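You operate a simulated robot arm through the tools that you are given. There is no shell and no other tool. Be economical: measure what you need, move in short steps, check, and stop when the job is done.

Carry out the task below with a simulated robot arm. There is one attempt and no reset: what you move stays moved.

TASK
Clear the stop on line 3, run the belt, then hold it.
Fine: first the puck off the belt to line 3's white tray, then release the mushroom button and reset; leave the other pucks.
Where things are to end (x, y in the base frame): blue puck within 60 mm of [810, 580].

The check looks at the end state, three seconds after you hand in, the way a careful person would. Anything else that was tipped, shoved, dropped, spilled or broken makes it a failure.

THE ROBOT
A 7-joint arm with a two-finger parallel gripper on a trunk, on a base that drives. Base frame: it is fixed to the floor where the robot stands at the start and does not move with it; the origin is under the middle of the robot, x ahead of it, y to its left, z up; the surface under the hand at the start is at about z = 1000. Units: mm, degrees, N and s.
Its first joint turns from -166.0 to 166.0 degrees. Places, roughly: blue puck [-2250, -1250, 1000]; line one blue reset button [-1900, 600, 800]; line one green run button [-1900, 600, 800]; line one power frame [-2200, 700, 1000]; line three back-up button [400, 600, 700]; line three batch knob [900, 900, 800]; line three battery switch [700, 600, 300]; line three blue reset button [900, 700, 800]; line three button pad [800, 800, 800]; line three computer button [300, 600, 400]; line three green run button [900, 700, 800]; line three power frame [500, 800, 1000]; line three red hold button [900, 800, 800]; line three red mushroom button [700, 1400, 1000]; line three strip switch [300, 1100, 500]; line three white clear button [900, 800, 800]. Payload 1.57 kg.
The TCP is the grasp point between the finger pads, 30 mm short of the fingertips. In the tool frame z runs along the fingers and y along their closing line. Largest opening 80 mm; finger width 17, thickness 12; the body of the gripper, 40 by 82 mm, starts 80 mm behind the TCP.
Orientation is told as [roll, pitch, yaw] about the base's x, y, z axes, in that order, counted from this pose: with the fingers straight down and closing along the base's y, the tool's x points along the base's -x, its y along +y and its z along -z.

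THE INTERFACE
- The arm moves only by the tool apply_moves. Its arguments are lists of equal length, an entry for each row: "delta_rot": the turn, a rotation vector about the base's x, y, z in degrees, a list of three; "slide": the shift along the base's x, y, z in mm, a list of three; "grip": the finger opening in mm, from 0 to 80. In form: {"delta_rot": [[rx, ry, rz], ...], "slide": [[tx, ty, tz], ...], "grip": [grip, ...]}. A call has 1 to 8 rows; each row shifts and turns the commanded pose from where the row before left it. Each row takes 0.2 s and may step no farther than 50 mm and 8.6 degrees from the row before; otherwise, or with a gripper value out of range, the whole call is refused. A pose out of reach is approached as far as the arm can. The call stops where the force on the tool passes 40 N (or 10 N more than at its start, if that is more) or the arm is blocked; 0.2 s more then pass. The fingers move at their own pace (about 153 mm/s each) and stop on an object; they squeeze with about 32 N. The grip force told is the motor's: it shows also when the fingers shut on nothing. Time passes only in rows, and 0.2 s behind the last, so rows that do not move let the fingers close. It gives the time, the measured TCP pose, the force on the tool (base axes), the opening and the grip force at its end, in the units of the frame above (readings bear some noise), with the torque about the TCP (base axes, N m) and any sound that the robot's microphone picked up, and new pictures: "views" is both (left out), scene, wrist or none.
- Cameras (640 x 400 px; columns grow to the right, rows downward): "scene" is now at [-45, 255.9, 1383.4]; the picture's right is [0.78, -0.62, 0.00], its down [-0.41, -0.52, -0.75] and it looks along [0.47, 0.59, -0.66] (base axes); focal length 214 px, centre (320, 200). "wrist" rides on the gripper at [72, -7, -122] in the tool frame; the picture's right is [0.09, 1.00, 0.00], its down [-0.84, 0.08, -0.54] and it looks along [-0.54, 0.05, 0.84] (tool axes); focal length 238 px, centre (320, 200). There is no depth. A picture from a camera that has moved, and an enlarged one, comes with that camera's place and axes in the base frame and with its lens. The place of the scene camera against the robot may be out by one fixed shift of up to 25 mm in any direction.
- base_move(legs): drives the robot by 1 to 6 legs, each [ahead, left, turn to the left] in mm, mm and degrees, along the robot's own axes; the way and the turn of a leg run together, so that a leg with both is an arc; at most 1500 mm and 180 degrees a leg. The arm and the cameras ride along, it lands a little off, and it stops where it bumps. It gives what a move gives, and a new picture of the scene camera.
- aim_head(pan, tilt): turns the head with the scene camera to pan (to the left, within 143 degrees either way) and tilt (down, from -29 to 69), counted from straight ahead of the robot. It gives what a move gives, and a new picture of the scene camera.
- zoom(camera, box): a new picture of the part [left, top, right, bottom] of that camera's present view, enlarged. The clock stands still meanwhile.
- hand_in(): hands the job in; it is judged then, once.

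Work in short steps. Places have to be worked out from the pictures, the camera data and where the tool is seen: move nearer, look again, correct. Check each grasp and each placing, and mend what went wrong. You have 120 turns and 260 pictures in all, those below and enlarged ones among them. Open the gripper and draw the arm clear of the work before you hand the job in, unless the task says otherwise; then end with one line.

The tools are called after ">>>" by a JSON object that holds its "method" and its "body". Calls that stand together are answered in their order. apply_moves: Moves the arm, as the interface text tells. Its arguments: {"type":"object","properties":{"delta_rot":{"type":"array","items":{"type":"array","items":{"type":"number"}}},"slide":{"type":"array","items":{"type":"array","items":{"type":"number"}}},"grip":{"type":"array","items":{"type":"number"}},"views":{"type":"string","enum":["both","scene","wrist","none"]}},"required":["delta_rot","slide","grip"]} The other tools are called the same way: base_move (legs) drives the base; aim_head (pan, tilt) turns the head that bears the scene camera; zoom (camera, box) takes an enlarged picture of a part of a camera's view; hand_in () hands the job in.

At the start:

```text
time_s: 0.0
eef_pos: [360.3, 372.2, 1250.8]
tool_rot: [0.0, 0.0, 0.0]
contact_force: [-0.1, 1.0, -0.1]
torque: [0.03, 0.0, 0.01]
grip_width: 79.9
gripper_force: 0.2
robot x, y, heading: [3.9, -0.3, 0.2]
head pan, tilt: [51.4, 41.3]
```

scene: 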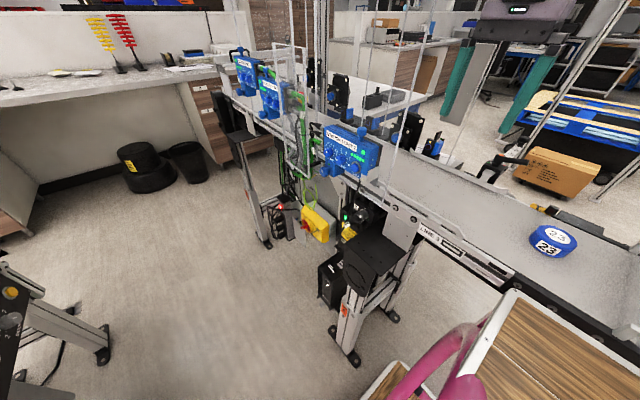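
wrist: 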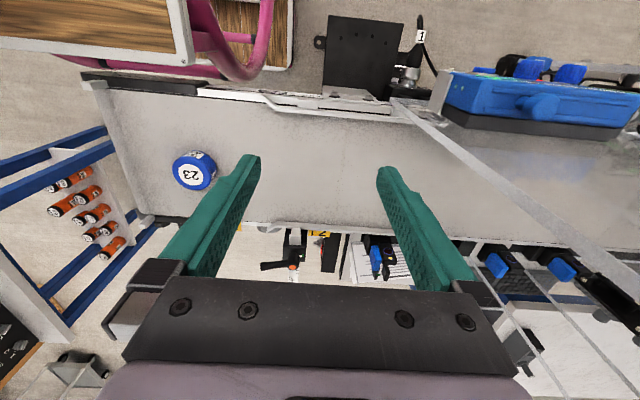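

I'll look around first: the puck "23" on the belt is near (550,170). I need to find the white tray near (810,580), the button pad, and the mushroom button.

>>> {"method": "aim_head", "body": {"pan": 35, "tilt": 25}}

>>> {"method": "aim_head", "body": {"pan": 0, "tilt": 35}}

>>> {"method": "aim_head", "body": {"pan": 70, "tilt": 25}}

```text
time_s: 0.8
eef_pos: [360.6, 372.9, 1250.5]
tool_rot: [-0.1, 0.0, 0.0]
contact_force: [0.5, -0.3, 0.2]
torque: [0.03, 0.03, 0.03]
grip_width: 80.2
gripper_force: 0.1
robot x, y, heading: [-1.3, 0.8, 0.1]
head pan, tilt: [35.0, 25.0]
camera scene: at [-22.0, 243.0, 1408.6], right [0.57, -0.82, 0.0], down [-0.35, -0.24, -0.91], along [0.74, 0.52, -0.42], focal length 214 px, centre (320, 200)
```

scene: 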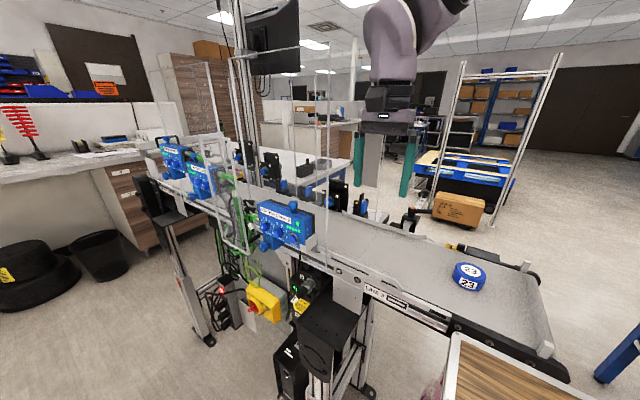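

```text
time_s: 1.8
eef_pos: [361.3, 373.5, 1249.9]
tool_rot: [0.0, -0.1, 0.0]
contact_force: [0.5, 0.5, 0.2]
torque: [0.02, -0.02, 0.01]
grip_width: 80.0
gripper_force: 0.1
robot x, y, heading: [0.5, -2.7, 0.0]
head pan, tilt: [0.0, 35.0]
camera scene: at [-9.4, 190.2, 1392.9], right [0.0, -1.0, 0.0], down [-0.57, 0.0, -0.82], along [0.82, 0.0, -0.57], focal length 214 px, centre (320, 200)
```

scene: 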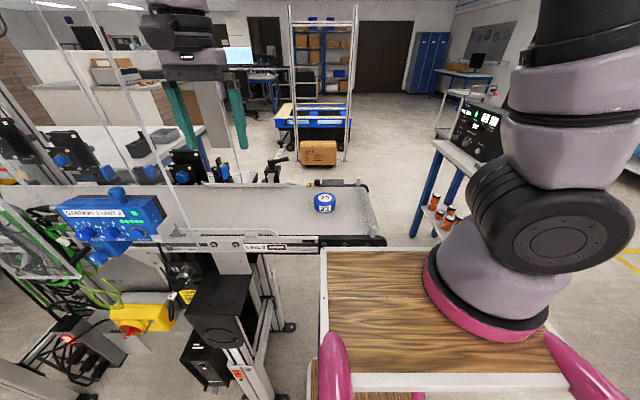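

```text
time_s: 3.2
eef_pos: [359.7, 372.0, 1250.7]
tool_rot: [0.1, -0.2, -0.1]
contact_force: [-0.2, -0.1, 1.1]
torque: [-0.01, -0.02, 0.02]
grip_width: 80.0
gripper_force: 0.0
robot x, y, heading: [1.1, 1.2, -0.1]
head pan, tilt: [70.0, 25.0]
camera scene: at [-65.9, 276.7, 1408.6], right [0.94, -0.34, 0.0], down [-0.14, -0.4, -0.91], along [0.31, 0.85, -0.42], focal length 214 px, centre (320, 200)
```

scene: 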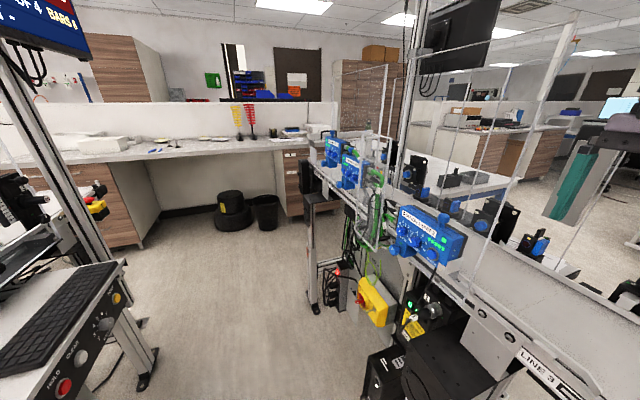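

Line 3 is the conveyor straight ahead with its controls on the far side. I'll zoom to find the tray and read things.

>>> {"method": "zoom", "body": {"camera": "scene", "box": [300, 120, 560, 290]}}

>>> {"method": "zoom", "body": {"camera": "wrist", "box": [230, 200, 640, 400]}}

>>> {"method": "aim_head", "body": {"pan": 25, "tilt": 30}}

>>> {"method": "zoom", "body": {"camera": "scene", "box": [0, 120, 320, 320]}}

```text
2.35 times, centred on (430, 205) of scene
camera zoom: at [-65.9, 276.7, 1408.6], right [0.94, -0.34, 0.0], down [-0.14, -0.4, -0.91], along [0.31, 0.85, -0.42], focal length 505 px, centre (61, 188)
```

zoom: 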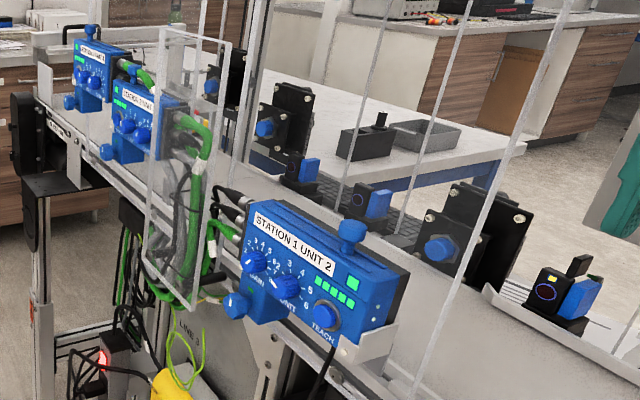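

```text
1.56 times, centred on (435, 300) of wrist
camera zoom: at [289.0, 366.0, 1374.3], right [-0.09, 1.0, 0.0], down [0.84, 0.08, 0.54], along [0.54, 0.05, -0.84], focal length 372 px, centre (140, 44)
```

zoom: 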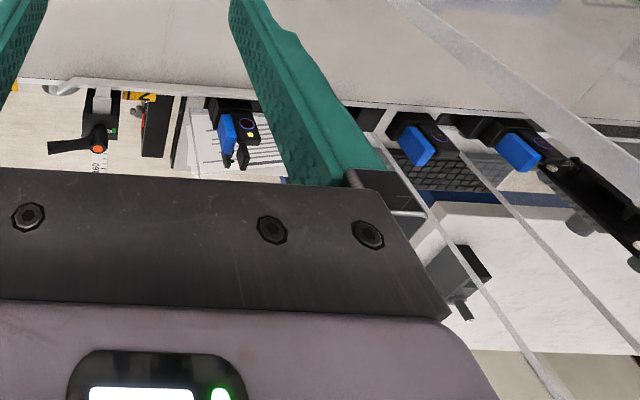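

```text
time_s: 4.3
eef_pos: [360.6, 371.7, 1251.1]
tool_rot: [0.0, 0.0, 0.0]
contact_force: [-0.3, 0.5, 0.5]
torque: [-0.02, 0.0, 0.0]
grip_width: 80.0
gripper_force: 0.0
robot x, y, heading: [-2.2, 1.4, -0.0]
head pan, tilt: [25.0, 30.0]
camera scene: at [-15.5, 228.4, 1400.7], right [0.42, -0.91, 0.0], down [-0.45, -0.21, -0.87], along [0.78, 0.37, -0.5], focal length 214 px, centre (320, 200)
```

scene: 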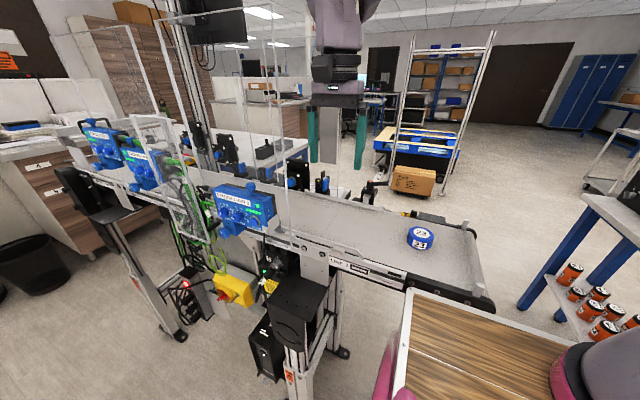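

```text
2.00 times, centred on (160, 220) of scene
camera zoom: at [-15.5, 228.4, 1400.7], right [0.42, -0.91, 0.0], down [-0.45, -0.21, -0.87], along [0.78, 0.37, -0.5], focal length 429 px, centre (640, 160)
```

zoom: 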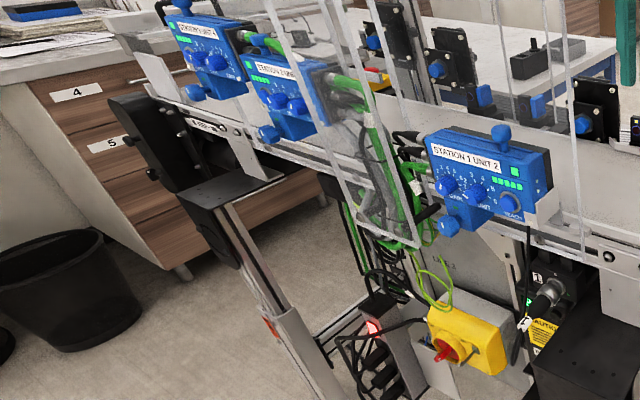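

The control desk for line 3 is on the far side. Survey right, behind, and the place listed for "blue puck" at (-2250,-1250).

>>> {"method": "aim_head", "body": {"pan": -50, "tilt": 25}}

>>> {"method": "aim_head", "body": {"pan": -140, "tilt": 15}}

>>> {"method": "aim_head", "body": {"pan": 140, "tilt": 20}}

```text
time_s: 5.8
eef_pos: [359.6, 373.0, 1250.9]
tool_rot: [0.0, 0.1, -0.1]
contact_force: [-1.3, 0.0, 0.1]
torque: [0.0, 0.0, -0.01]
grip_width: 80.1
gripper_force: 0.2
robot x, y, heading: [-2.8, 1.4, -0.0]
head pan, tilt: [-50.0, 25.0]
camera scene: at [-38.2, 119.6, 1408.6], right [-0.77, -0.64, 0.0], down [-0.27, 0.32, -0.91], along [0.58, -0.69, -0.42], focal length 214 px, centre (320, 200)
```

scene: 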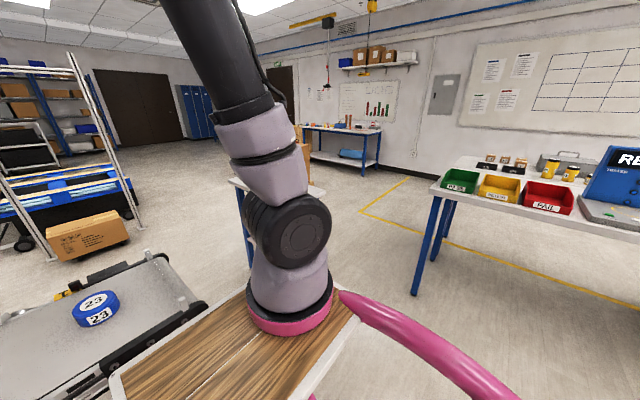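

```text
time_s: 7.5
eef_pos: [360.4, 371.4, 1251.6]
tool_rot: [0.1, 0.0, 0.1]
contact_force: [-0.2, 0.4, -0.9]
torque: [-0.02, 0.03, -0.01]
grip_width: 79.8
gripper_force: 0.0
robot x, y, heading: [0.7, -1.2, -0.1]
head pan, tilt: [-140.0, 15.0]
camera scene: at [-169.0, 130.0, 1424.9], right [-0.64, 0.77, 0.0], down [0.2, 0.17, -0.97], along [-0.74, -0.62, -0.26], focal length 214 px, centre (320, 200)
```

scene: 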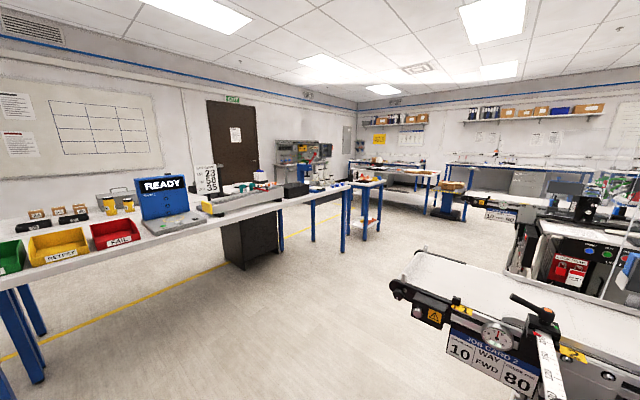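

```text
time_s: 11.3
eef_pos: [359.9, 372.6, 1251.0]
tool_rot: [0.0, -0.1, 0.0]
contact_force: [-0.2, -0.3, 0.0]
torque: [0.01, 0.0, 0.02]
grip_width: 79.8
gripper_force: 0.0
robot x, y, heading: [-1.8, -0.4, 0.1]
head pan, tilt: [140.0, 20.0]
camera scene: at [-168.8, 250.0, 1416.7], right [0.64, 0.77, 0.0], down [0.26, -0.22, -0.94], along [-0.72, 0.6, -0.34], focal length 214 px, centre (320, 200)
```

scene: 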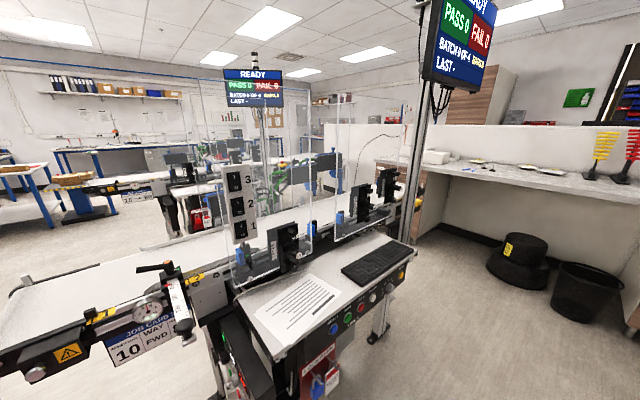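

Zoom on the listed blue puck spot (expected near pixel (343,180) in the -140 view) and read line statuses.

>>> {"method": "zoom", "body": {"camera": "scene", "box": [200, 40, 480, 340]}}

>>> {"method": "aim_head", "body": {"pan": -140, "tilt": 15}}

>>> {"method": "zoom", "body": {"camera": "scene", "box": [260, 140, 420, 240]}}

>>> {"method": "zoom", "body": {"camera": "scene", "box": [140, 140, 300, 240]}}

```text
1.33 times, centred on (340, 190) of scene
camera zoom: at [-168.8, 250.0, 1416.7], right [0.64, 0.77, 0.0], down [0.26, -0.22, -0.94], along [-0.72, 0.6, -0.34], focal length 286 px, centre (293, 213)
```

zoom: 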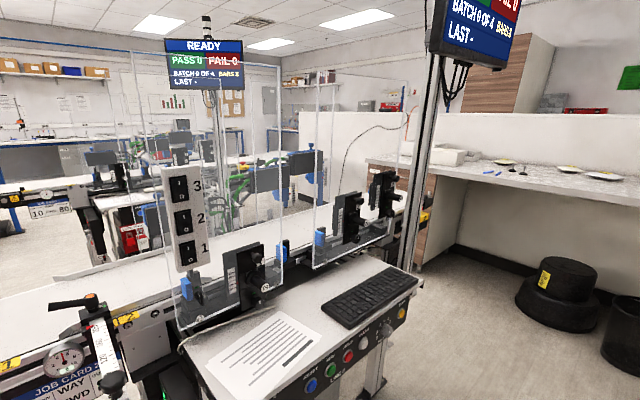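

```text
time_s: 15.2
eef_pos: [359.8, 372.3, 1250.3]
tool_rot: [0.0, 0.0, 0.0]
contact_force: [0.6, 0.2, -0.1]
torque: [0.01, 0.02, -0.01]
grip_width: 79.9
gripper_force: 0.0
robot x, y, heading: [-3.2, -1.8, 0.2]
head pan, tilt: [-140.0, 15.0]
camera scene: at [-169.0, 130.1, 1424.9], right [-0.64, 0.77, 0.0], down [0.2, 0.17, -0.97], along [-0.74, -0.62, -0.26], focal length 214 px, centre (320, 200)
```

scene: 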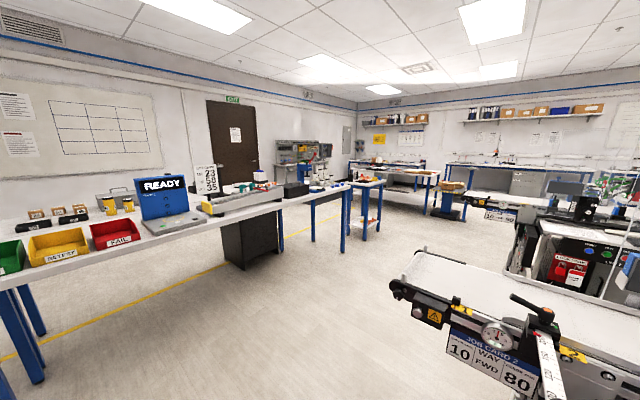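

```text
4.00 times, centred on (340, 190) of scene
camera zoom: at [-169.0, 130.1, 1424.9], right [-0.64, 0.77, 0.0], down [0.2, 0.17, -0.97], along [-0.74, -0.62, -0.26], focal length 858 px, centre (240, 240)
```

zoom: 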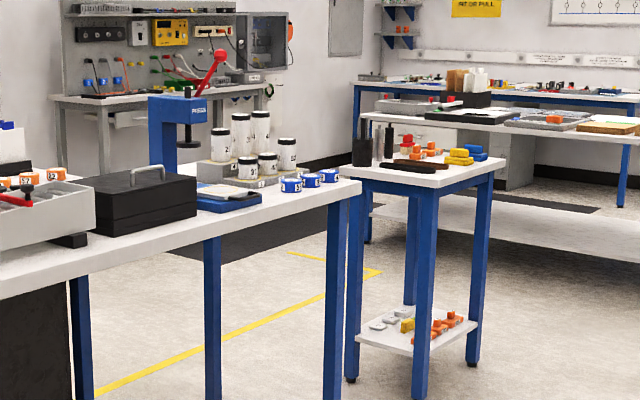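

```text
4.00 times, centred on (220, 190) of scene
camera zoom: at [-169.0, 130.1, 1424.9], right [-0.64, 0.77, 0.0], down [0.2, 0.17, -0.97], along [-0.74, -0.62, -0.26], focal length 858 px, centre (720, 240)
```

zoom: 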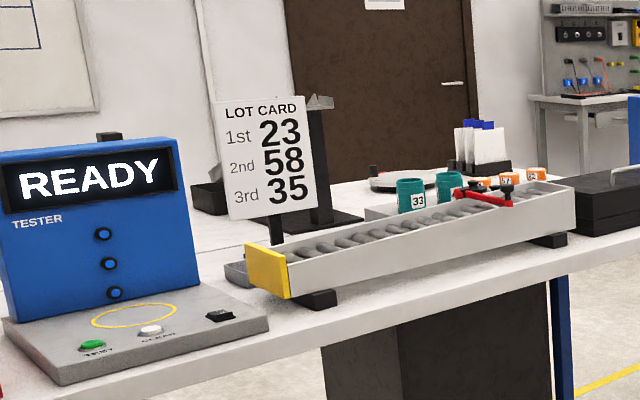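

The pucks at the listed spot are on another bench; the task's puck is "23" on the line 3 belt, roughly (490,174). I'll move above it with the wrist camera.

>>> {"method": "apply_moves", "body": {"delta_rot": [[0, 0, 0], [0, 0, 0], [0, 0, 0], [0, 0, 0], [0, 0, 0], [0, 0, 0]], "slide": [[30, -35, 0], [30, -35, 0], [30, -35, 0], [20, -33, -15], [10, -30, -25], [10, -30, -30]], "grip": [80, 80, 80, 80, 80, 80], "views": "wrist"}}

>>> {"method": "aim_head", "body": {"pan": 0, "tilt": 40}}

```text
time_s: 16.6
eef_pos: [489.8, 173.8, 1181.3]
tool_rot: [0.1, 0.1, 0.0]
contact_force: [-0.8, 0.6, 0.2]
torque: [0.0, -0.04, -0.02]
grip_width: 80.2
gripper_force: 0.0
robot x, y, heading: [-2.5, 0.3, -0.1]
head pan, tilt: [-140.0, 15.0]
camera wrist: at [418.9, 167.8, 1304.3], right [-0.09, 1.0, 0.0], down [0.84, 0.08, 0.54], along [0.54, 0.05, -0.84], focal length 238 px, centre (320, 200)
```

wrist: 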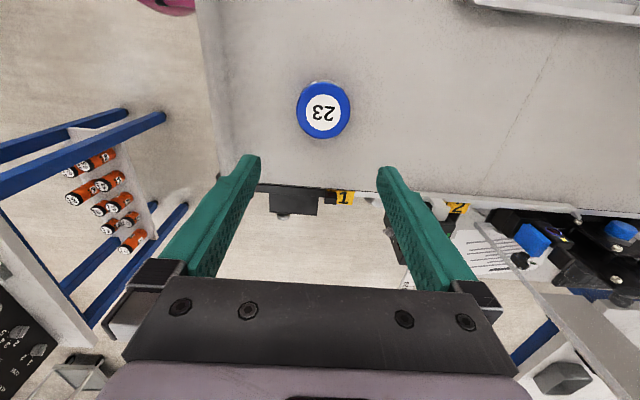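

```text
time_s: 18.8
eef_pos: [490.0, 174.9, 1180.6]
tool_rot: [0.1, 0.0, 0.0]
contact_force: [-0.2, 0.4, -0.2]
torque: [0.02, -0.01, 0.03]
grip_width: 79.9
gripper_force: 0.2
robot x, y, heading: [-0.3, -0.9, 0.1]
head pan, tilt: [0.0, 40.0]
camera scene: at [-12.4, 190.1, 1385.3], right [0.0, -1.0, 0.0], down [-0.64, 0.0, -0.77], along [0.77, 0.0, -0.64], focal length 214 px, centre (320, 200)
```

scene: 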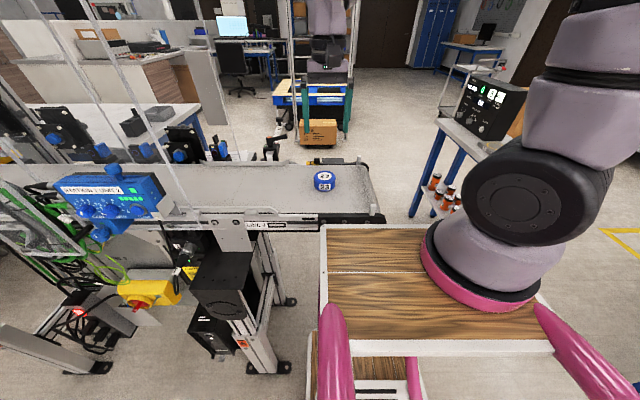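

Puck at about (482,177), diameter ~62 mm. Descend over it with the fingers open, stopping high to verify.

>>> {"method": "apply_moves", "body": {"delta_rot": [[0, 0, 0], [0, 0, 0], [0, 0, 0]], "slide": [[-8, 3, -30], [0, 0, -40], [0, 0, -40]], "grip": [80, 80, 80], "views": "both"}}

```text
time_s: 19.6
eef_pos: [480.9, 178.4, 1071.6]
tool_rot: [-0.1, 0.0, 0.1]
contact_force: [0.4, 0.5, 0.2]
torque: [0.0, -0.02, 0.0]
grip_width: 79.9
gripper_force: 0.0
robot x, y, heading: [0.6, -4.2, 0.0]
head pan, tilt: [0.0, 40.0]
camera scene: at [-12.8, 189.8, 1385.4], right [0.0, -1.0, 0.0], down [-0.64, 0.0, -0.77], along [0.77, 0.0, -0.64], focal length 214 px, centre (320, 200)
camera wrist: at [409.9, 170.6, 1195.3], right [-0.09, 1.0, 0.0], down [0.84, 0.08, 0.54], along [0.54, 0.05, -0.84], focal length 238 px, centre (320, 200)
```

scene: 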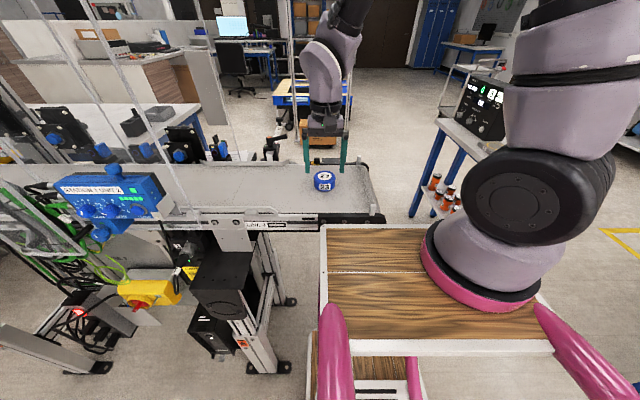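
wrist: 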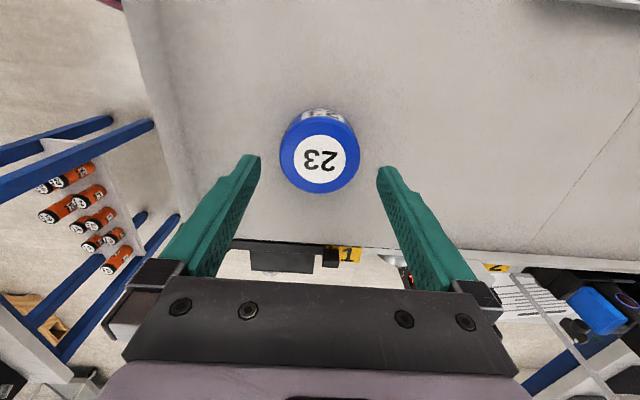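

Well centred. Descend 36 mm more and close.

>>> {"method": "apply_moves", "body": {"delta_rot": [[0, 0, 0], [0, 0, 0], [0, 0, 0], [0, 0, 0], [0, 0, 0]], "slide": [[0, 0, -20], [0, 0, -16], [0, 0, 0], [0, 0, 0], [0, 0, 0]], "grip": [80, 80, 80, 50, 50], "views": "wrist"}}

```text
time_s: 20.8
eef_pos: [483.1, 176.9, 1035.8]
tool_rot: [0.1, 0.0, -0.1]
contact_force: [0.8, 0.5, -0.2]
torque: [0.01, 0.02, 0.01]
grip_width: 58.6
gripper_force: 31.7
robot x, y, heading: [-4.5, -1.7, 0.2]
head pan, tilt: [0.0, 40.0]
camera wrist: at [410.9, 170.9, 1158.9], right [-0.09, 1.0, 0.0], down [0.84, 0.08, 0.54], along [0.54, 0.05, -0.84], focal length 238 px, centre (320, 200)
```

wrist: 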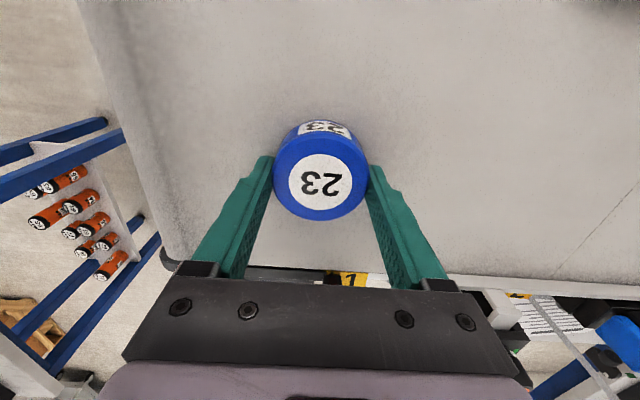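

Held (58.6 mm). Lift and shift left/forward to look at the far-side area around (810,580).

>>> {"method": "apply_moves", "body": {"delta_rot": [[0, 0, 0], [0, 0, 0], [0, 0, 0], [0, 0, 0], [0, 0, 0], [0, 0, 0], [0, 0, 0], [0, 0, 0]], "slide": [[0, 0, 40], [0, 0, 40], [0, 0, 45], [0, 0, 45], [20, 10, 40], [30, 30, 0], [30, 35, 0], [30, 35, 0]], "grip": [50, 50, 50, 50, 50, 50, 50, 50], "views": "both"}}

>>> {"method": "zoom", "body": {"camera": "wrist", "box": [320, 150, 640, 350]}}

```text
time_s: 22.6
eef_pos: [593.5, 287.2, 1244.8]
tool_rot: [0.1, 0.0, 0.1]
contact_force: [-0.4, -0.3, 0.2]
torque: [0.02, -0.03, 0.01]
grip_width: 58.5
gripper_force: 31.9
robot x, y, heading: [0.7, 3.3, -0.1]
head pan, tilt: [0.0, 40.0]
camera scene: at [-12.8, 189.6, 1385.4], right [0.0, -1.0, 0.0], down [-0.64, 0.0, -0.77], along [0.77, 0.0, -0.64], focal length 214 px, centre (320, 200)
camera wrist: at [521.3, 281.6, 1368.5], right [-0.09, 1.0, 0.0], down [0.84, 0.08, 0.54], along [0.54, 0.05, -0.84], focal length 238 px, centre (320, 200)
```

scene: 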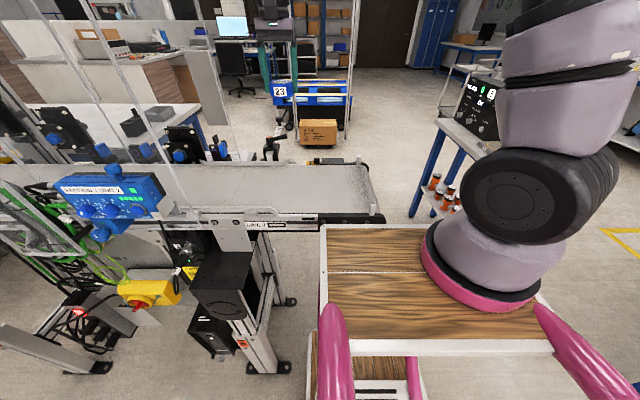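
wrist: 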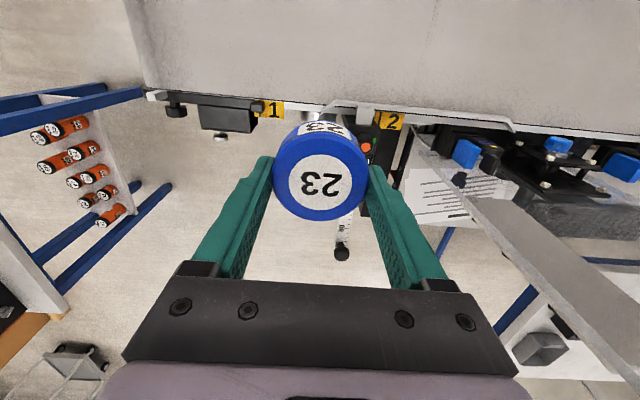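

```text
2.00 times, centred on (480, 250) of wrist
camera zoom: at [521.3, 281.6, 1368.5], right [-0.09, 1.0, 0.0], down [0.84, 0.08, 0.54], along [0.54, 0.05, -0.84], focal length 477 px, centre (0, 100)
```

zoom: 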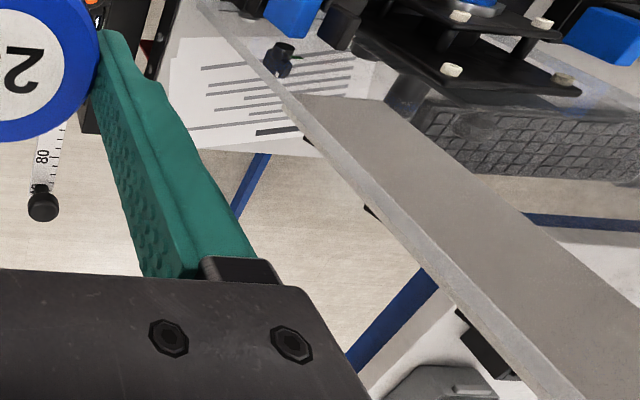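

The desk with the paper (line 3's white tray) and its buttons face +x, so I must drive to the far side. Check the gap past the belt end and my own footprint.

>>> {"method": "aim_head", "body": {"pan": -25, "tilt": 50}}

>>> {"method": "aim_head", "body": {"pan": -60, "tilt": 60}}

>>> {"method": "aim_head", "body": {"pan": -130, "tilt": 60}}

>>> {"method": "aim_head", "body": {"pan": 90, "tilt": 65}}

```text
time_s: 23.5
eef_pos: [592.6, 289.0, 1245.6]
tool_rot: [0.0, -0.1, 0.1]
contact_force: [-0.1, -0.1, -0.3]
torque: [-0.03, -0.05, 0.02]
grip_width: 58.9
gripper_force: 31.9
robot x, y, heading: [-2.5, -2.8, -0.2]
head pan, tilt: [-25.0, 50.0]
camera scene: at [-27.6, 157.6, 1371.2], right [-0.42, -0.91, 0.0], down [-0.69, 0.32, -0.64], along [0.58, -0.27, -0.77], focal length 214 px, centre (320, 200)
```

scene: 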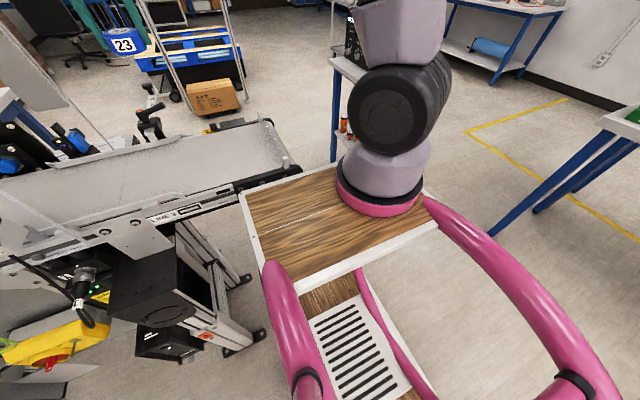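

```text
time_s: 24.5
eef_pos: [592.4, 287.9, 1244.6]
tool_rot: [-0.1, 0.0, 0.0]
contact_force: [-0.4, 0.8, -0.4]
torque: [-0.03, 0.0, 0.01]
grip_width: 58.5
gripper_force: 31.8
robot x, y, heading: [-0.6, -0.6, -0.3]
head pan, tilt: [-60.0, 60.0]
camera scene: at [-64.0, 132.4, 1358.6], right [-0.87, -0.5, 0.0], down [-0.43, 0.75, -0.5], along [0.25, -0.43, -0.87], focal length 214 px, centre (320, 200)
```

scene: 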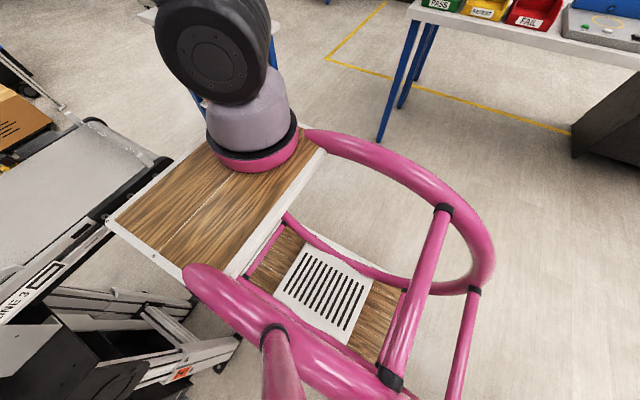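

```text
time_s: 25.9
eef_pos: [593.1, 288.1, 1244.7]
tool_rot: [-0.1, 0.0, -0.1]
contact_force: [-0.2, -0.2, -0.9]
torque: [-0.04, -0.04, -0.01]
grip_width: 58.5
gripper_force: 32.1
robot x, y, heading: [1.1, 0.4, -0.1]
head pan, tilt: [-130.0, 60.0]
camera scene: at [-140.2, 139.0, 1358.6], right [-0.77, 0.64, 0.0], down [0.56, 0.66, -0.5], along [-0.32, -0.38, -0.87], focal length 214 px, centre (320, 200)
```

scene: 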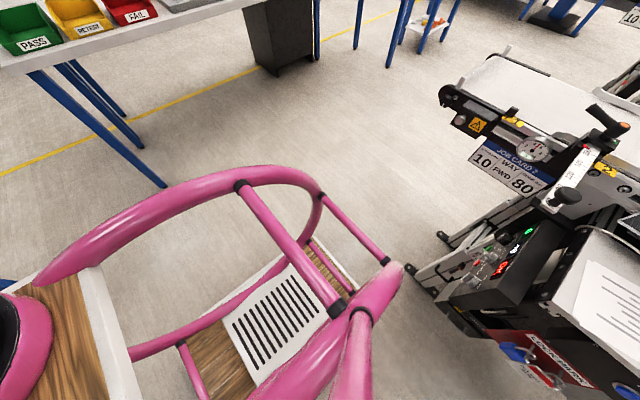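

```text
time_s: 29.1
eef_pos: [592.2, 287.5, 1244.9]
tool_rot: [0.1, 0.0, 0.0]
contact_force: [0.1, 0.1, -0.8]
torque: [-0.01, -0.02, 0.0]
grip_width: 58.8
gripper_force: 32.0
robot x, y, heading: [-1.2, -1.6, -0.0]
head pan, tilt: [90.0, 65.0]
camera scene: at [-97.4, 250.8, 1353.0], right [1.0, 0.0, 0.0], down [0.0, -0.91, -0.42], along [0.0, 0.42, -0.91], focal length 214 px, centre (320, 200)
```

scene: 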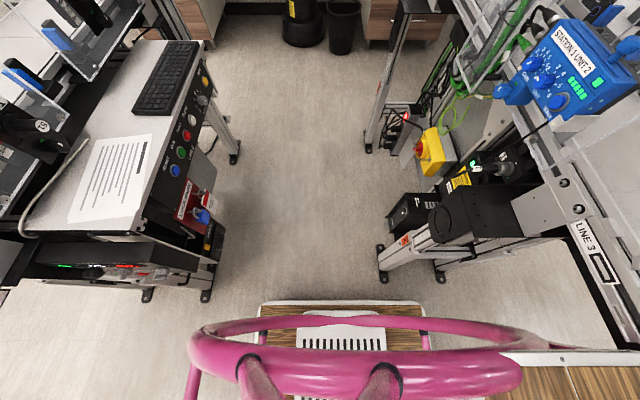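

The robot is ~480 mm wide and drives sideways; the gap between the belt end (y≈20) and the right table (legs at y≈-650) fits with its centre at y≈-310. First slide right and look ahead.

>>> {"method": "base_move", "body": {"legs": [[0, -310, 0]]}}

>>> {"method": "aim_head", "body": {"pan": 0, "tilt": 55}}

```text
time_s: 31.1
eef_pos: [592.3, -20.2, 1245.7]
tool_rot: [0.0, 0.1, 0.0]
contact_force: [0.4, -0.1, -1.0]
torque: [0.03, 0.02, -0.01]
grip_width: 58.6
gripper_force: 31.7
robot x, y, heading: [-1.4, -309.0, 0.1]
head pan, tilt: [90.0, 65.0]
camera scene: at [-97.5, -58.5, 1353.0], right [1.0, 0.0, 0.0], down [0.0, -0.91, -0.42], along [0.0, 0.42, -0.91], focal length 214 px, centre (320, 200)
```

scene: 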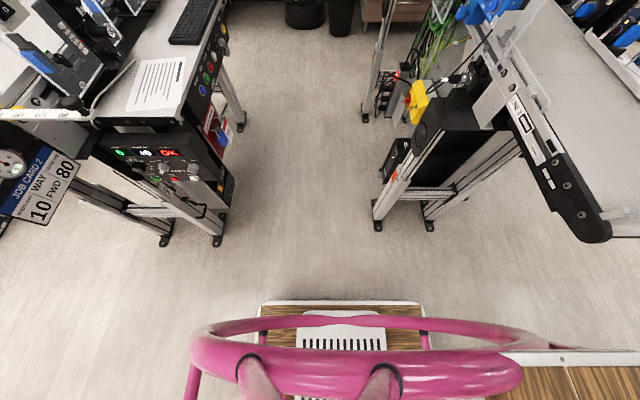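

```text
time_s: 32.8
eef_pos: [592.1, -19.3, 1245.1]
tool_rot: [0.0, 0.0, 0.0]
contact_force: [0.0, -0.5, -1.6]
torque: [-0.03, 0.01, -0.01]
grip_width: 58.7
gripper_force: 32.1
robot x, y, heading: [1.6, -310.7, 0.1]
head pan, tilt: [0.0, 55.0]
camera scene: at [-25.3, -119.0, 1364.6], right [0.0, -1.0, 0.0], down [-0.82, 0.0, -0.57], along [0.57, 0.0, -0.82], focal length 214 px, centre (320, 200)
```

scene: 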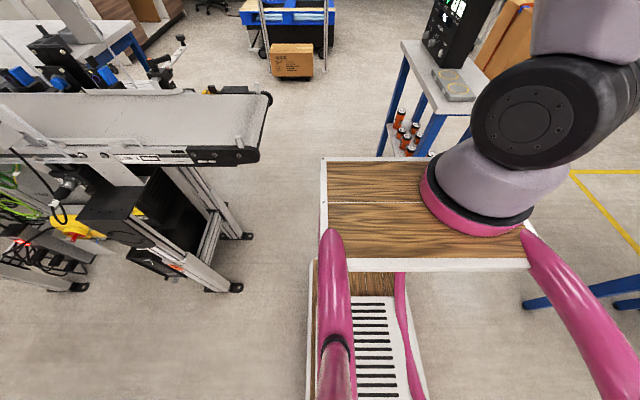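

Margins of ~75 mm each side. Drive ahead in a straight leg, checking midway.

>>> {"method": "base_move", "body": {"legs": [[500, 0, 0]]}}

```text
time_s: 35.8
eef_pos: [1093.3, -18.8, 1244.5]
tool_rot: [0.0, 0.0, 0.3]
contact_force: [0.4, 0.4, -1.6]
torque: [-0.01, 0.0, 0.01]
grip_width: 58.6
gripper_force: 32.3
robot x, y, heading: [502.5, -308.4, -0.0]
head pan, tilt: [0.0, 55.0]
camera scene: at [475.8, -117.9, 1364.6], right [0.0, -1.0, 0.0], down [-0.82, 0.0, -0.57], along [0.57, 0.0, -0.82], focal length 214 px, centre (320, 200)
```

scene: 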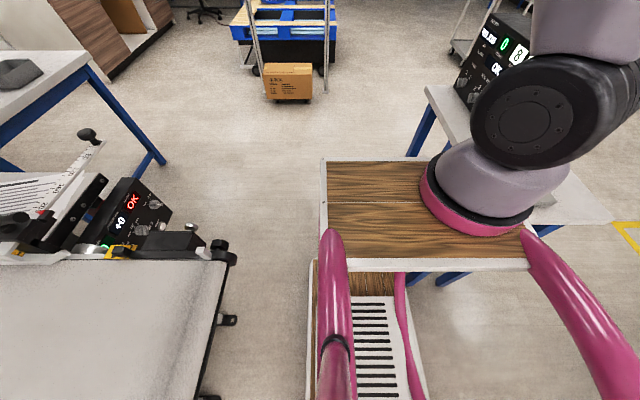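

Passing cleanly. Continue ahead past the table, then slide left and turn to face line 3 from the far side.

>>> {"method": "base_move", "body": {"legs": [[1250, 0, 0], [0, 450, 0], [0, 0, 90]]}}

>>> {"method": "aim_head", "body": {"pan": 60, "tilt": 30}}

```text
time_s: 48.1
eef_pos: [1459.2, 738.6, 1246.0]
tool_rot: [0.0, 0.1, 89.1]
contact_force: [-1.0, -0.1, -0.2]
torque: [0.01, -0.01, 0.0]
grip_width: 58.9
gripper_force: 31.7
robot x, y, heading: [1737.5, 138.3, 89.5]
head pan, tilt: [0.0, 55.0]
camera scene: at [1550.7, 115.9, 1364.6], right [1.0, -0.02, 0.0], down [-0.01, -0.82, -0.57], along [0.01, 0.57, -0.82], focal length 214 px, centre (320, 200)
```

scene: 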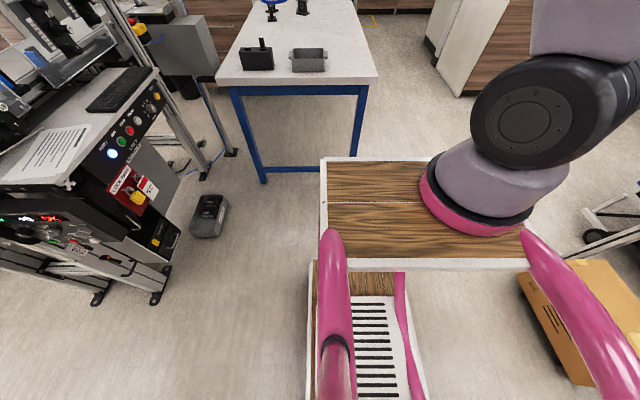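

```text
time_s: 49.4
eef_pos: [1459.4, 737.9, 1244.8]
tool_rot: [-0.1, 0.0, 89.1]
contact_force: [0.2, 0.3, -0.6]
torque: [0.02, 0.01, 0.0]
grip_width: 58.4
gripper_force: 31.7
robot x, y, heading: [1741.1, 141.7, 89.1]
head pan, tilt: [60.0, 30.0]
camera scene: at [1472.0, 90.2, 1400.6], right [0.51, 0.86, 0.0], down [0.43, -0.26, -0.87], along [-0.74, 0.44, -0.5], focal length 214 px, centre (320, 200)
```

scene: 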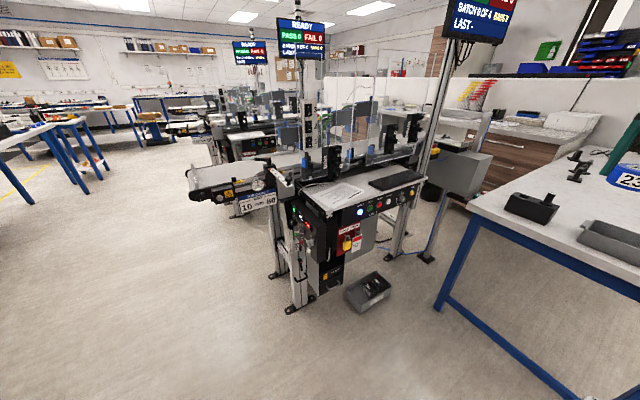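

I'm on the far side; the desk, lockout, and yellow mushroom box are visible. Zoom in for details.

>>> {"method": "zoom", "body": {"camera": "scene", "box": [250, 140, 450, 265]}}

>>> {"method": "zoom", "body": {"camera": "scene", "box": [380, 0, 540, 200]}}

```text
3.20 times, centred on (350, 202) of scene
camera zoom: at [1472.0, 90.2, 1400.6], right [0.51, 0.86, 0.0], down [0.43, -0.26, -0.87], along [-0.74, 0.44, -0.5], focal length 686 px, centre (224, 192)
```

zoom: 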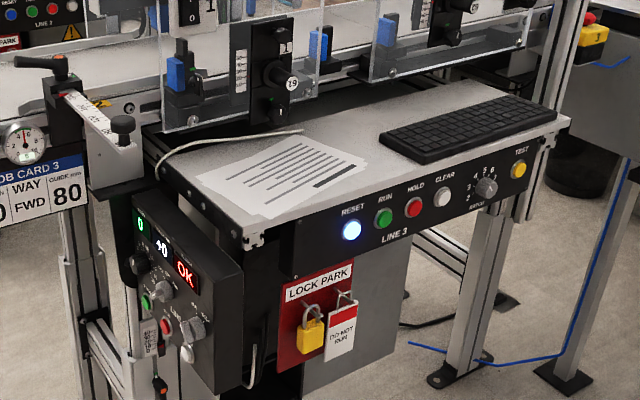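

```text
2.00 times, centred on (460, 100) of scene
camera zoom: at [1472.0, 90.2, 1400.6], right [0.51, 0.86, 0.0], down [0.43, -0.26, -0.87], along [-0.74, 0.44, -0.5], focal length 429 px, centre (40, 400)
```

zoom: 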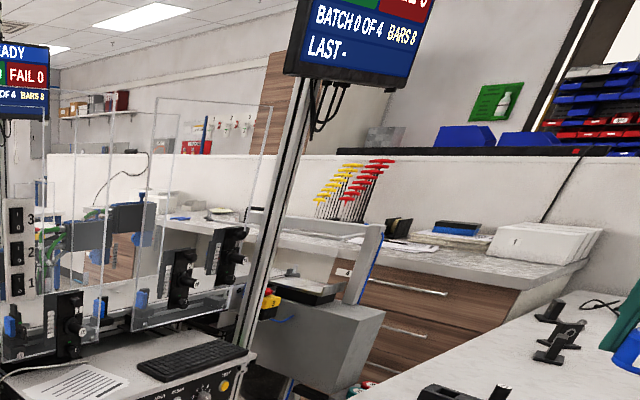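

Desk front has RESET (lit), RUN, HOLD, CLEAR. Turn to face the desk and slide along to y≈650.

>>> {"method": "base_move", "body": {"legs": [[0, 0, 90.5], [0, -510, 0]]}}

>>> {"method": "aim_head", "body": {"pan": 0, "tilt": 30}}

```text
time_s: 56.2
eef_pos: [1145.8, 368.5, 1243.9]
tool_rot: [0.0, 0.1, 179.9]
contact_force: [0.2, 0.6, -1.0]
torque: [-0.02, -0.02, 0.0]
grip_width: 58.6
gripper_force: 31.9
robot x, y, heading: [1739.4, 654.1, 179.9]
head pan, tilt: [60.0, 30.0]
camera scene: at [1795.9, 386.1, 1400.7], right [-0.86, 0.5, 0.0], down [0.25, 0.43, -0.87], along [-0.44, -0.75, -0.5], focal length 214 px, centre (320, 200)
```

scene: 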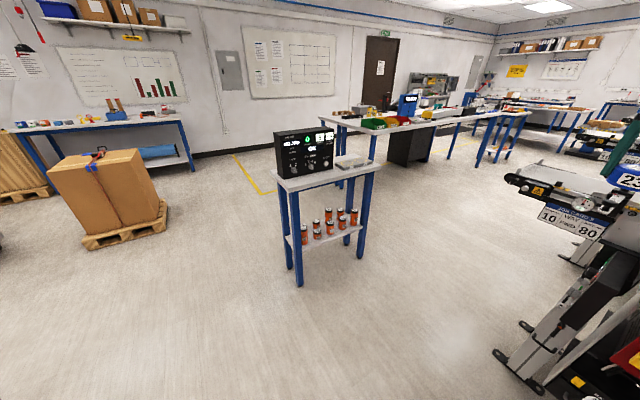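

```text
time_s: 57.5
eef_pos: [1145.2, 367.2, 1244.2]
tool_rot: [-0.1, -0.1, 180.0]
contact_force: [0.1, -0.4, -0.2]
torque: [0.01, 0.06, 0.0]
grip_width: 58.8
gripper_force: 31.9
robot x, y, heading: [1740.0, 656.6, 179.8]
head pan, tilt: [0.0, 30.0]
camera scene: at [1750.9, 464.5, 1400.7], right [0.0, 1.0, 0.0], down [0.5, 0.0, -0.87], along [-0.87, 0.0, -0.5], focal length 214 px, centre (320, 200)
```

scene: 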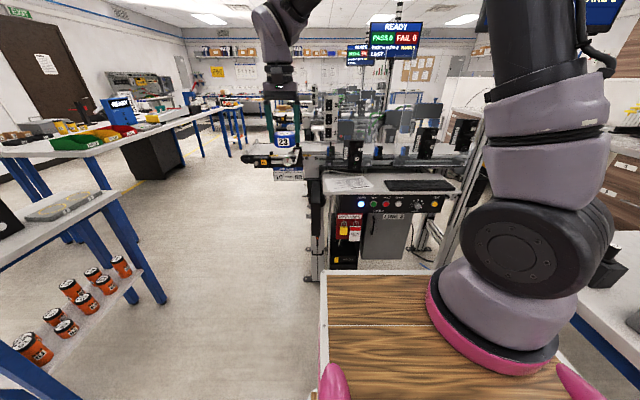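

Move the arm towards the desk at height to view the tray with the wrist camera.

>>> {"method": "apply_moves", "body": {"delta_rot": [[0, 0, 0], [0, 0, 0], [0, 0, 0], [0, 0, 0], [0, 0, 0]], "slide": [[-20, 40, 0], [-25, 40, 0], [-30, 40, 0], [-30, 40, 0], [-30, 40, 0]], "grip": [50, 50, 50, 50, 50], "views": "wrist"}}

>>> {"method": "zoom", "body": {"camera": "scene", "box": [270, 120, 480, 290]}}

```text
time_s: 58.8
eef_pos: [1010.5, 566.7, 1244.5]
tool_rot: [0.1, -0.1, 179.9]
contact_force: [1.1, -0.3, -0.3]
torque: [0.07, 0.04, -0.01]
grip_width: 58.8
gripper_force: 31.9
robot x, y, heading: [1743.0, 652.4, 180.0]
head pan, tilt: [0.0, 30.0]
camera wrist: at [1083.7, 573.3, 1367.0], right [0.09, -1.0, 0.0], down [-0.84, -0.08, 0.54], along [-0.54, -0.05, -0.84], focal length 238 px, centre (320, 200)
```

wrist: 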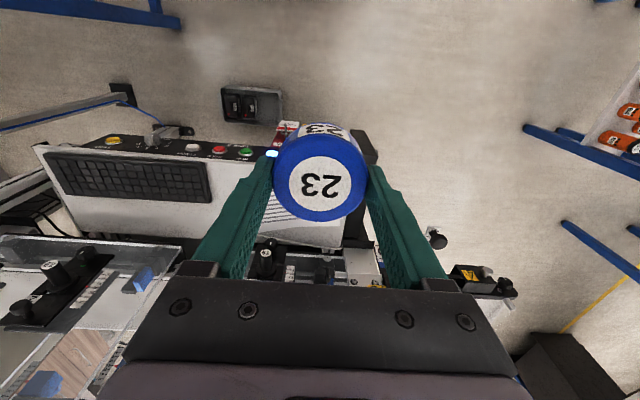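

```text
2.35 times, centred on (375, 205) of scene
camera zoom: at [1751.3, 464.1, 1400.6], right [0.0, 1.0, 0.0], down [0.5, 0.0, -0.87], along [-0.87, 0.0, -0.5], focal length 505 px, centre (191, 188)
```

zoom: 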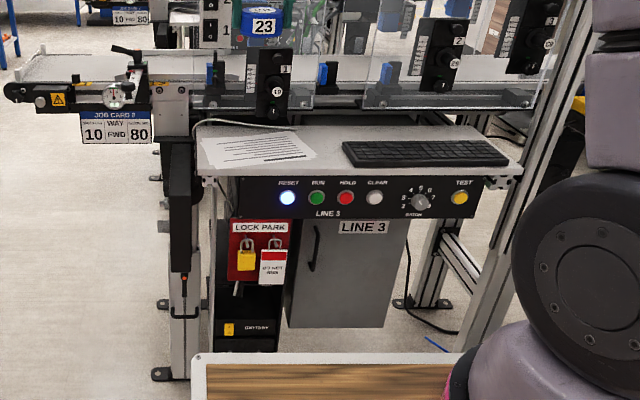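

Triangulated HOLD ≈ (875,777,872); desk top ≈ 915–920 with front edge x≈870, target on its paper area. Move above (812,578).

>>> {"method": "apply_moves", "body": {"delta_rot": [[0, 0, 0], [0, 0, 0], [0, 0, 0], [0, 0, 0], [0, 0, 0], [0, 0, 0]], "slide": [[-40, 2, 0], [-40, 2, 0], [-40, 2, 0], [-40, 3, -20], [-36, 2, -40], [0, 0, -45]], "grip": [50, 50, 50, 50, 50, 50], "views": "both"}}

>>> {"method": "zoom", "body": {"camera": "scene", "box": [270, 80, 480, 250]}}

```text
refused: row 5 steps farther than a row can; nothing moved
```

```text
2.35 times, centred on (375, 165) of scene
camera zoom: at [1751.3, 464.1, 1400.6], right [0.0, 1.0, 0.0], down [0.5, 0.0, -0.87], along [-0.87, 0.0, -0.5], focal length 505 px, centre (191, 282)
```

zoom: 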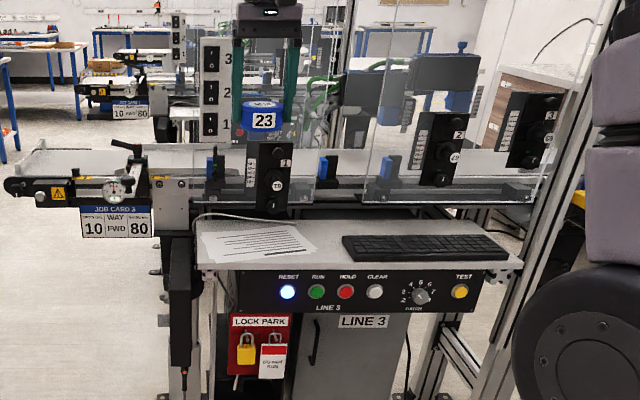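

Row too long; resend with smaller steps.

>>> {"method": "apply_moves", "body": {"delta_rot": [[0, 0, 0], [0, 0, 0], [0, 0, 0], [0, 0, 0], [0, 0, 0], [0, 0, 0], [0, 0, 0]], "slide": [[-40, 2, 0], [-40, 2, 0], [-40, 2, 0], [-40, 3, -10], [-36, 2, -20], [0, 0, -40], [0, 0, -40]], "grip": [50, 50, 50, 50, 50, 50, 50], "views": "both"}}

>>> {"method": "zoom", "body": {"camera": "scene", "box": [270, 80, 480, 250]}}

```text
time_s: 60.4
eef_pos: [813.9, 578.8, 1134.7]
tool_rot: [-0.1, 0.0, 179.8]
contact_force: [0.0, -0.5, -1.0]
torque: [0.02, 0.03, 0.0]
grip_width: 58.6
gripper_force: 32.3
robot x, y, heading: [1740.2, 655.8, 179.6]
head pan, tilt: [0.0, 30.0]
camera scene: at [1751.1, 464.6, 1400.7], right [0.0, 1.0, 0.0], down [0.5, 0.0, -0.87], along [-0.87, 0.0, -0.5], focal length 214 px, centre (320, 200)
camera wrist: at [887.0, 585.3, 1258.1], right [0.09, -1.0, 0.0], down [-0.84, -0.07, 0.54], along [-0.54, -0.05, -0.84], focal length 238 px, centre (320, 200)
```

scene: 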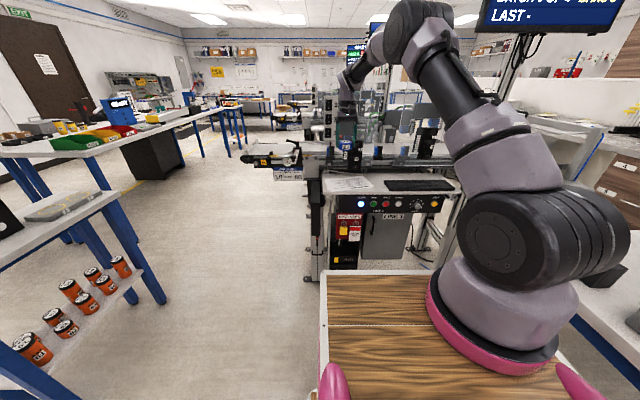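
wrist: 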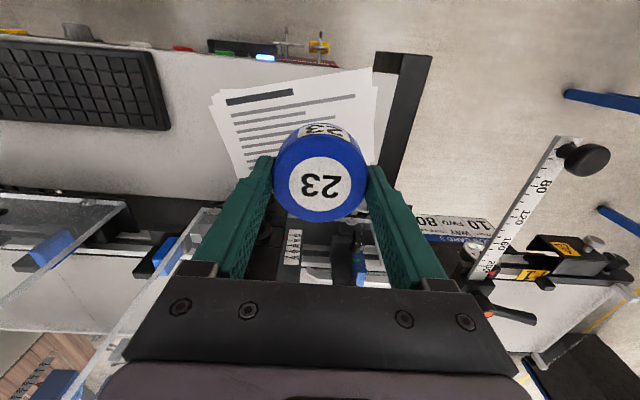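

```text
2.35 times, centred on (375, 165) of scene
camera zoom: at [1751.1, 464.6, 1400.7], right [0.0, 1.0, 0.0], down [0.5, 0.0, -0.87], along [-0.87, 0.0, -0.5], focal length 505 px, centre (191, 282)
```

zoom: 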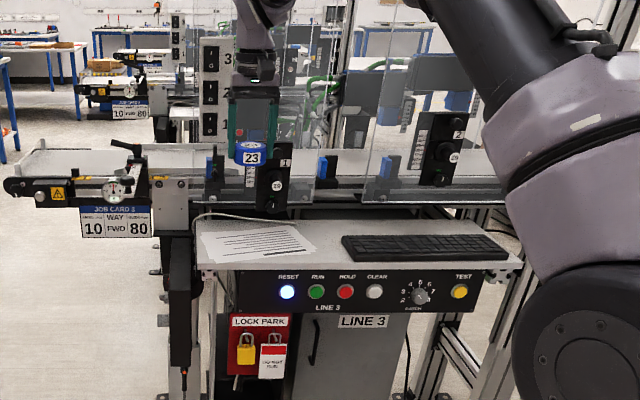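

The puck looks partly behind the black module or shield in the scene view; zoom closer to settle which is in front.

>>> {"method": "zoom", "body": {"camera": "scene", "box": [320, 90, 400, 190]}}

>>> {"method": "zoom", "body": {"camera": "wrist", "box": [120, 100, 440, 300]}}

```text
4.00 times, centred on (360, 140) of scene
camera zoom: at [1751.1, 464.6, 1400.7], right [0.0, 1.0, 0.0], down [0.5, 0.0, -0.87], along [-0.87, 0.0, -0.5], focal length 858 px, centre (160, 440)
```

zoom: 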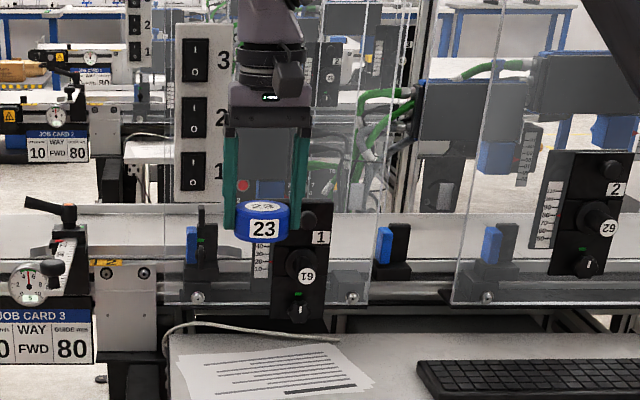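

```text
2.00 times, centred on (280, 200) of wrist
camera zoom: at [887.0, 585.3, 1258.1], right [0.09, -1.0, 0.0], down [-0.84, -0.07, 0.54], along [-0.54, -0.05, -0.84], focal length 477 px, centre (400, 200)
```

zoom: 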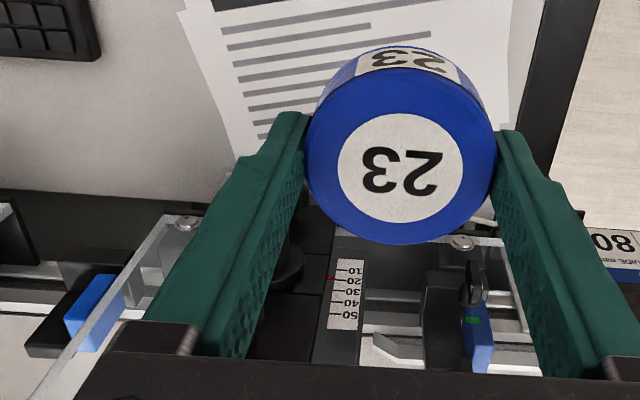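

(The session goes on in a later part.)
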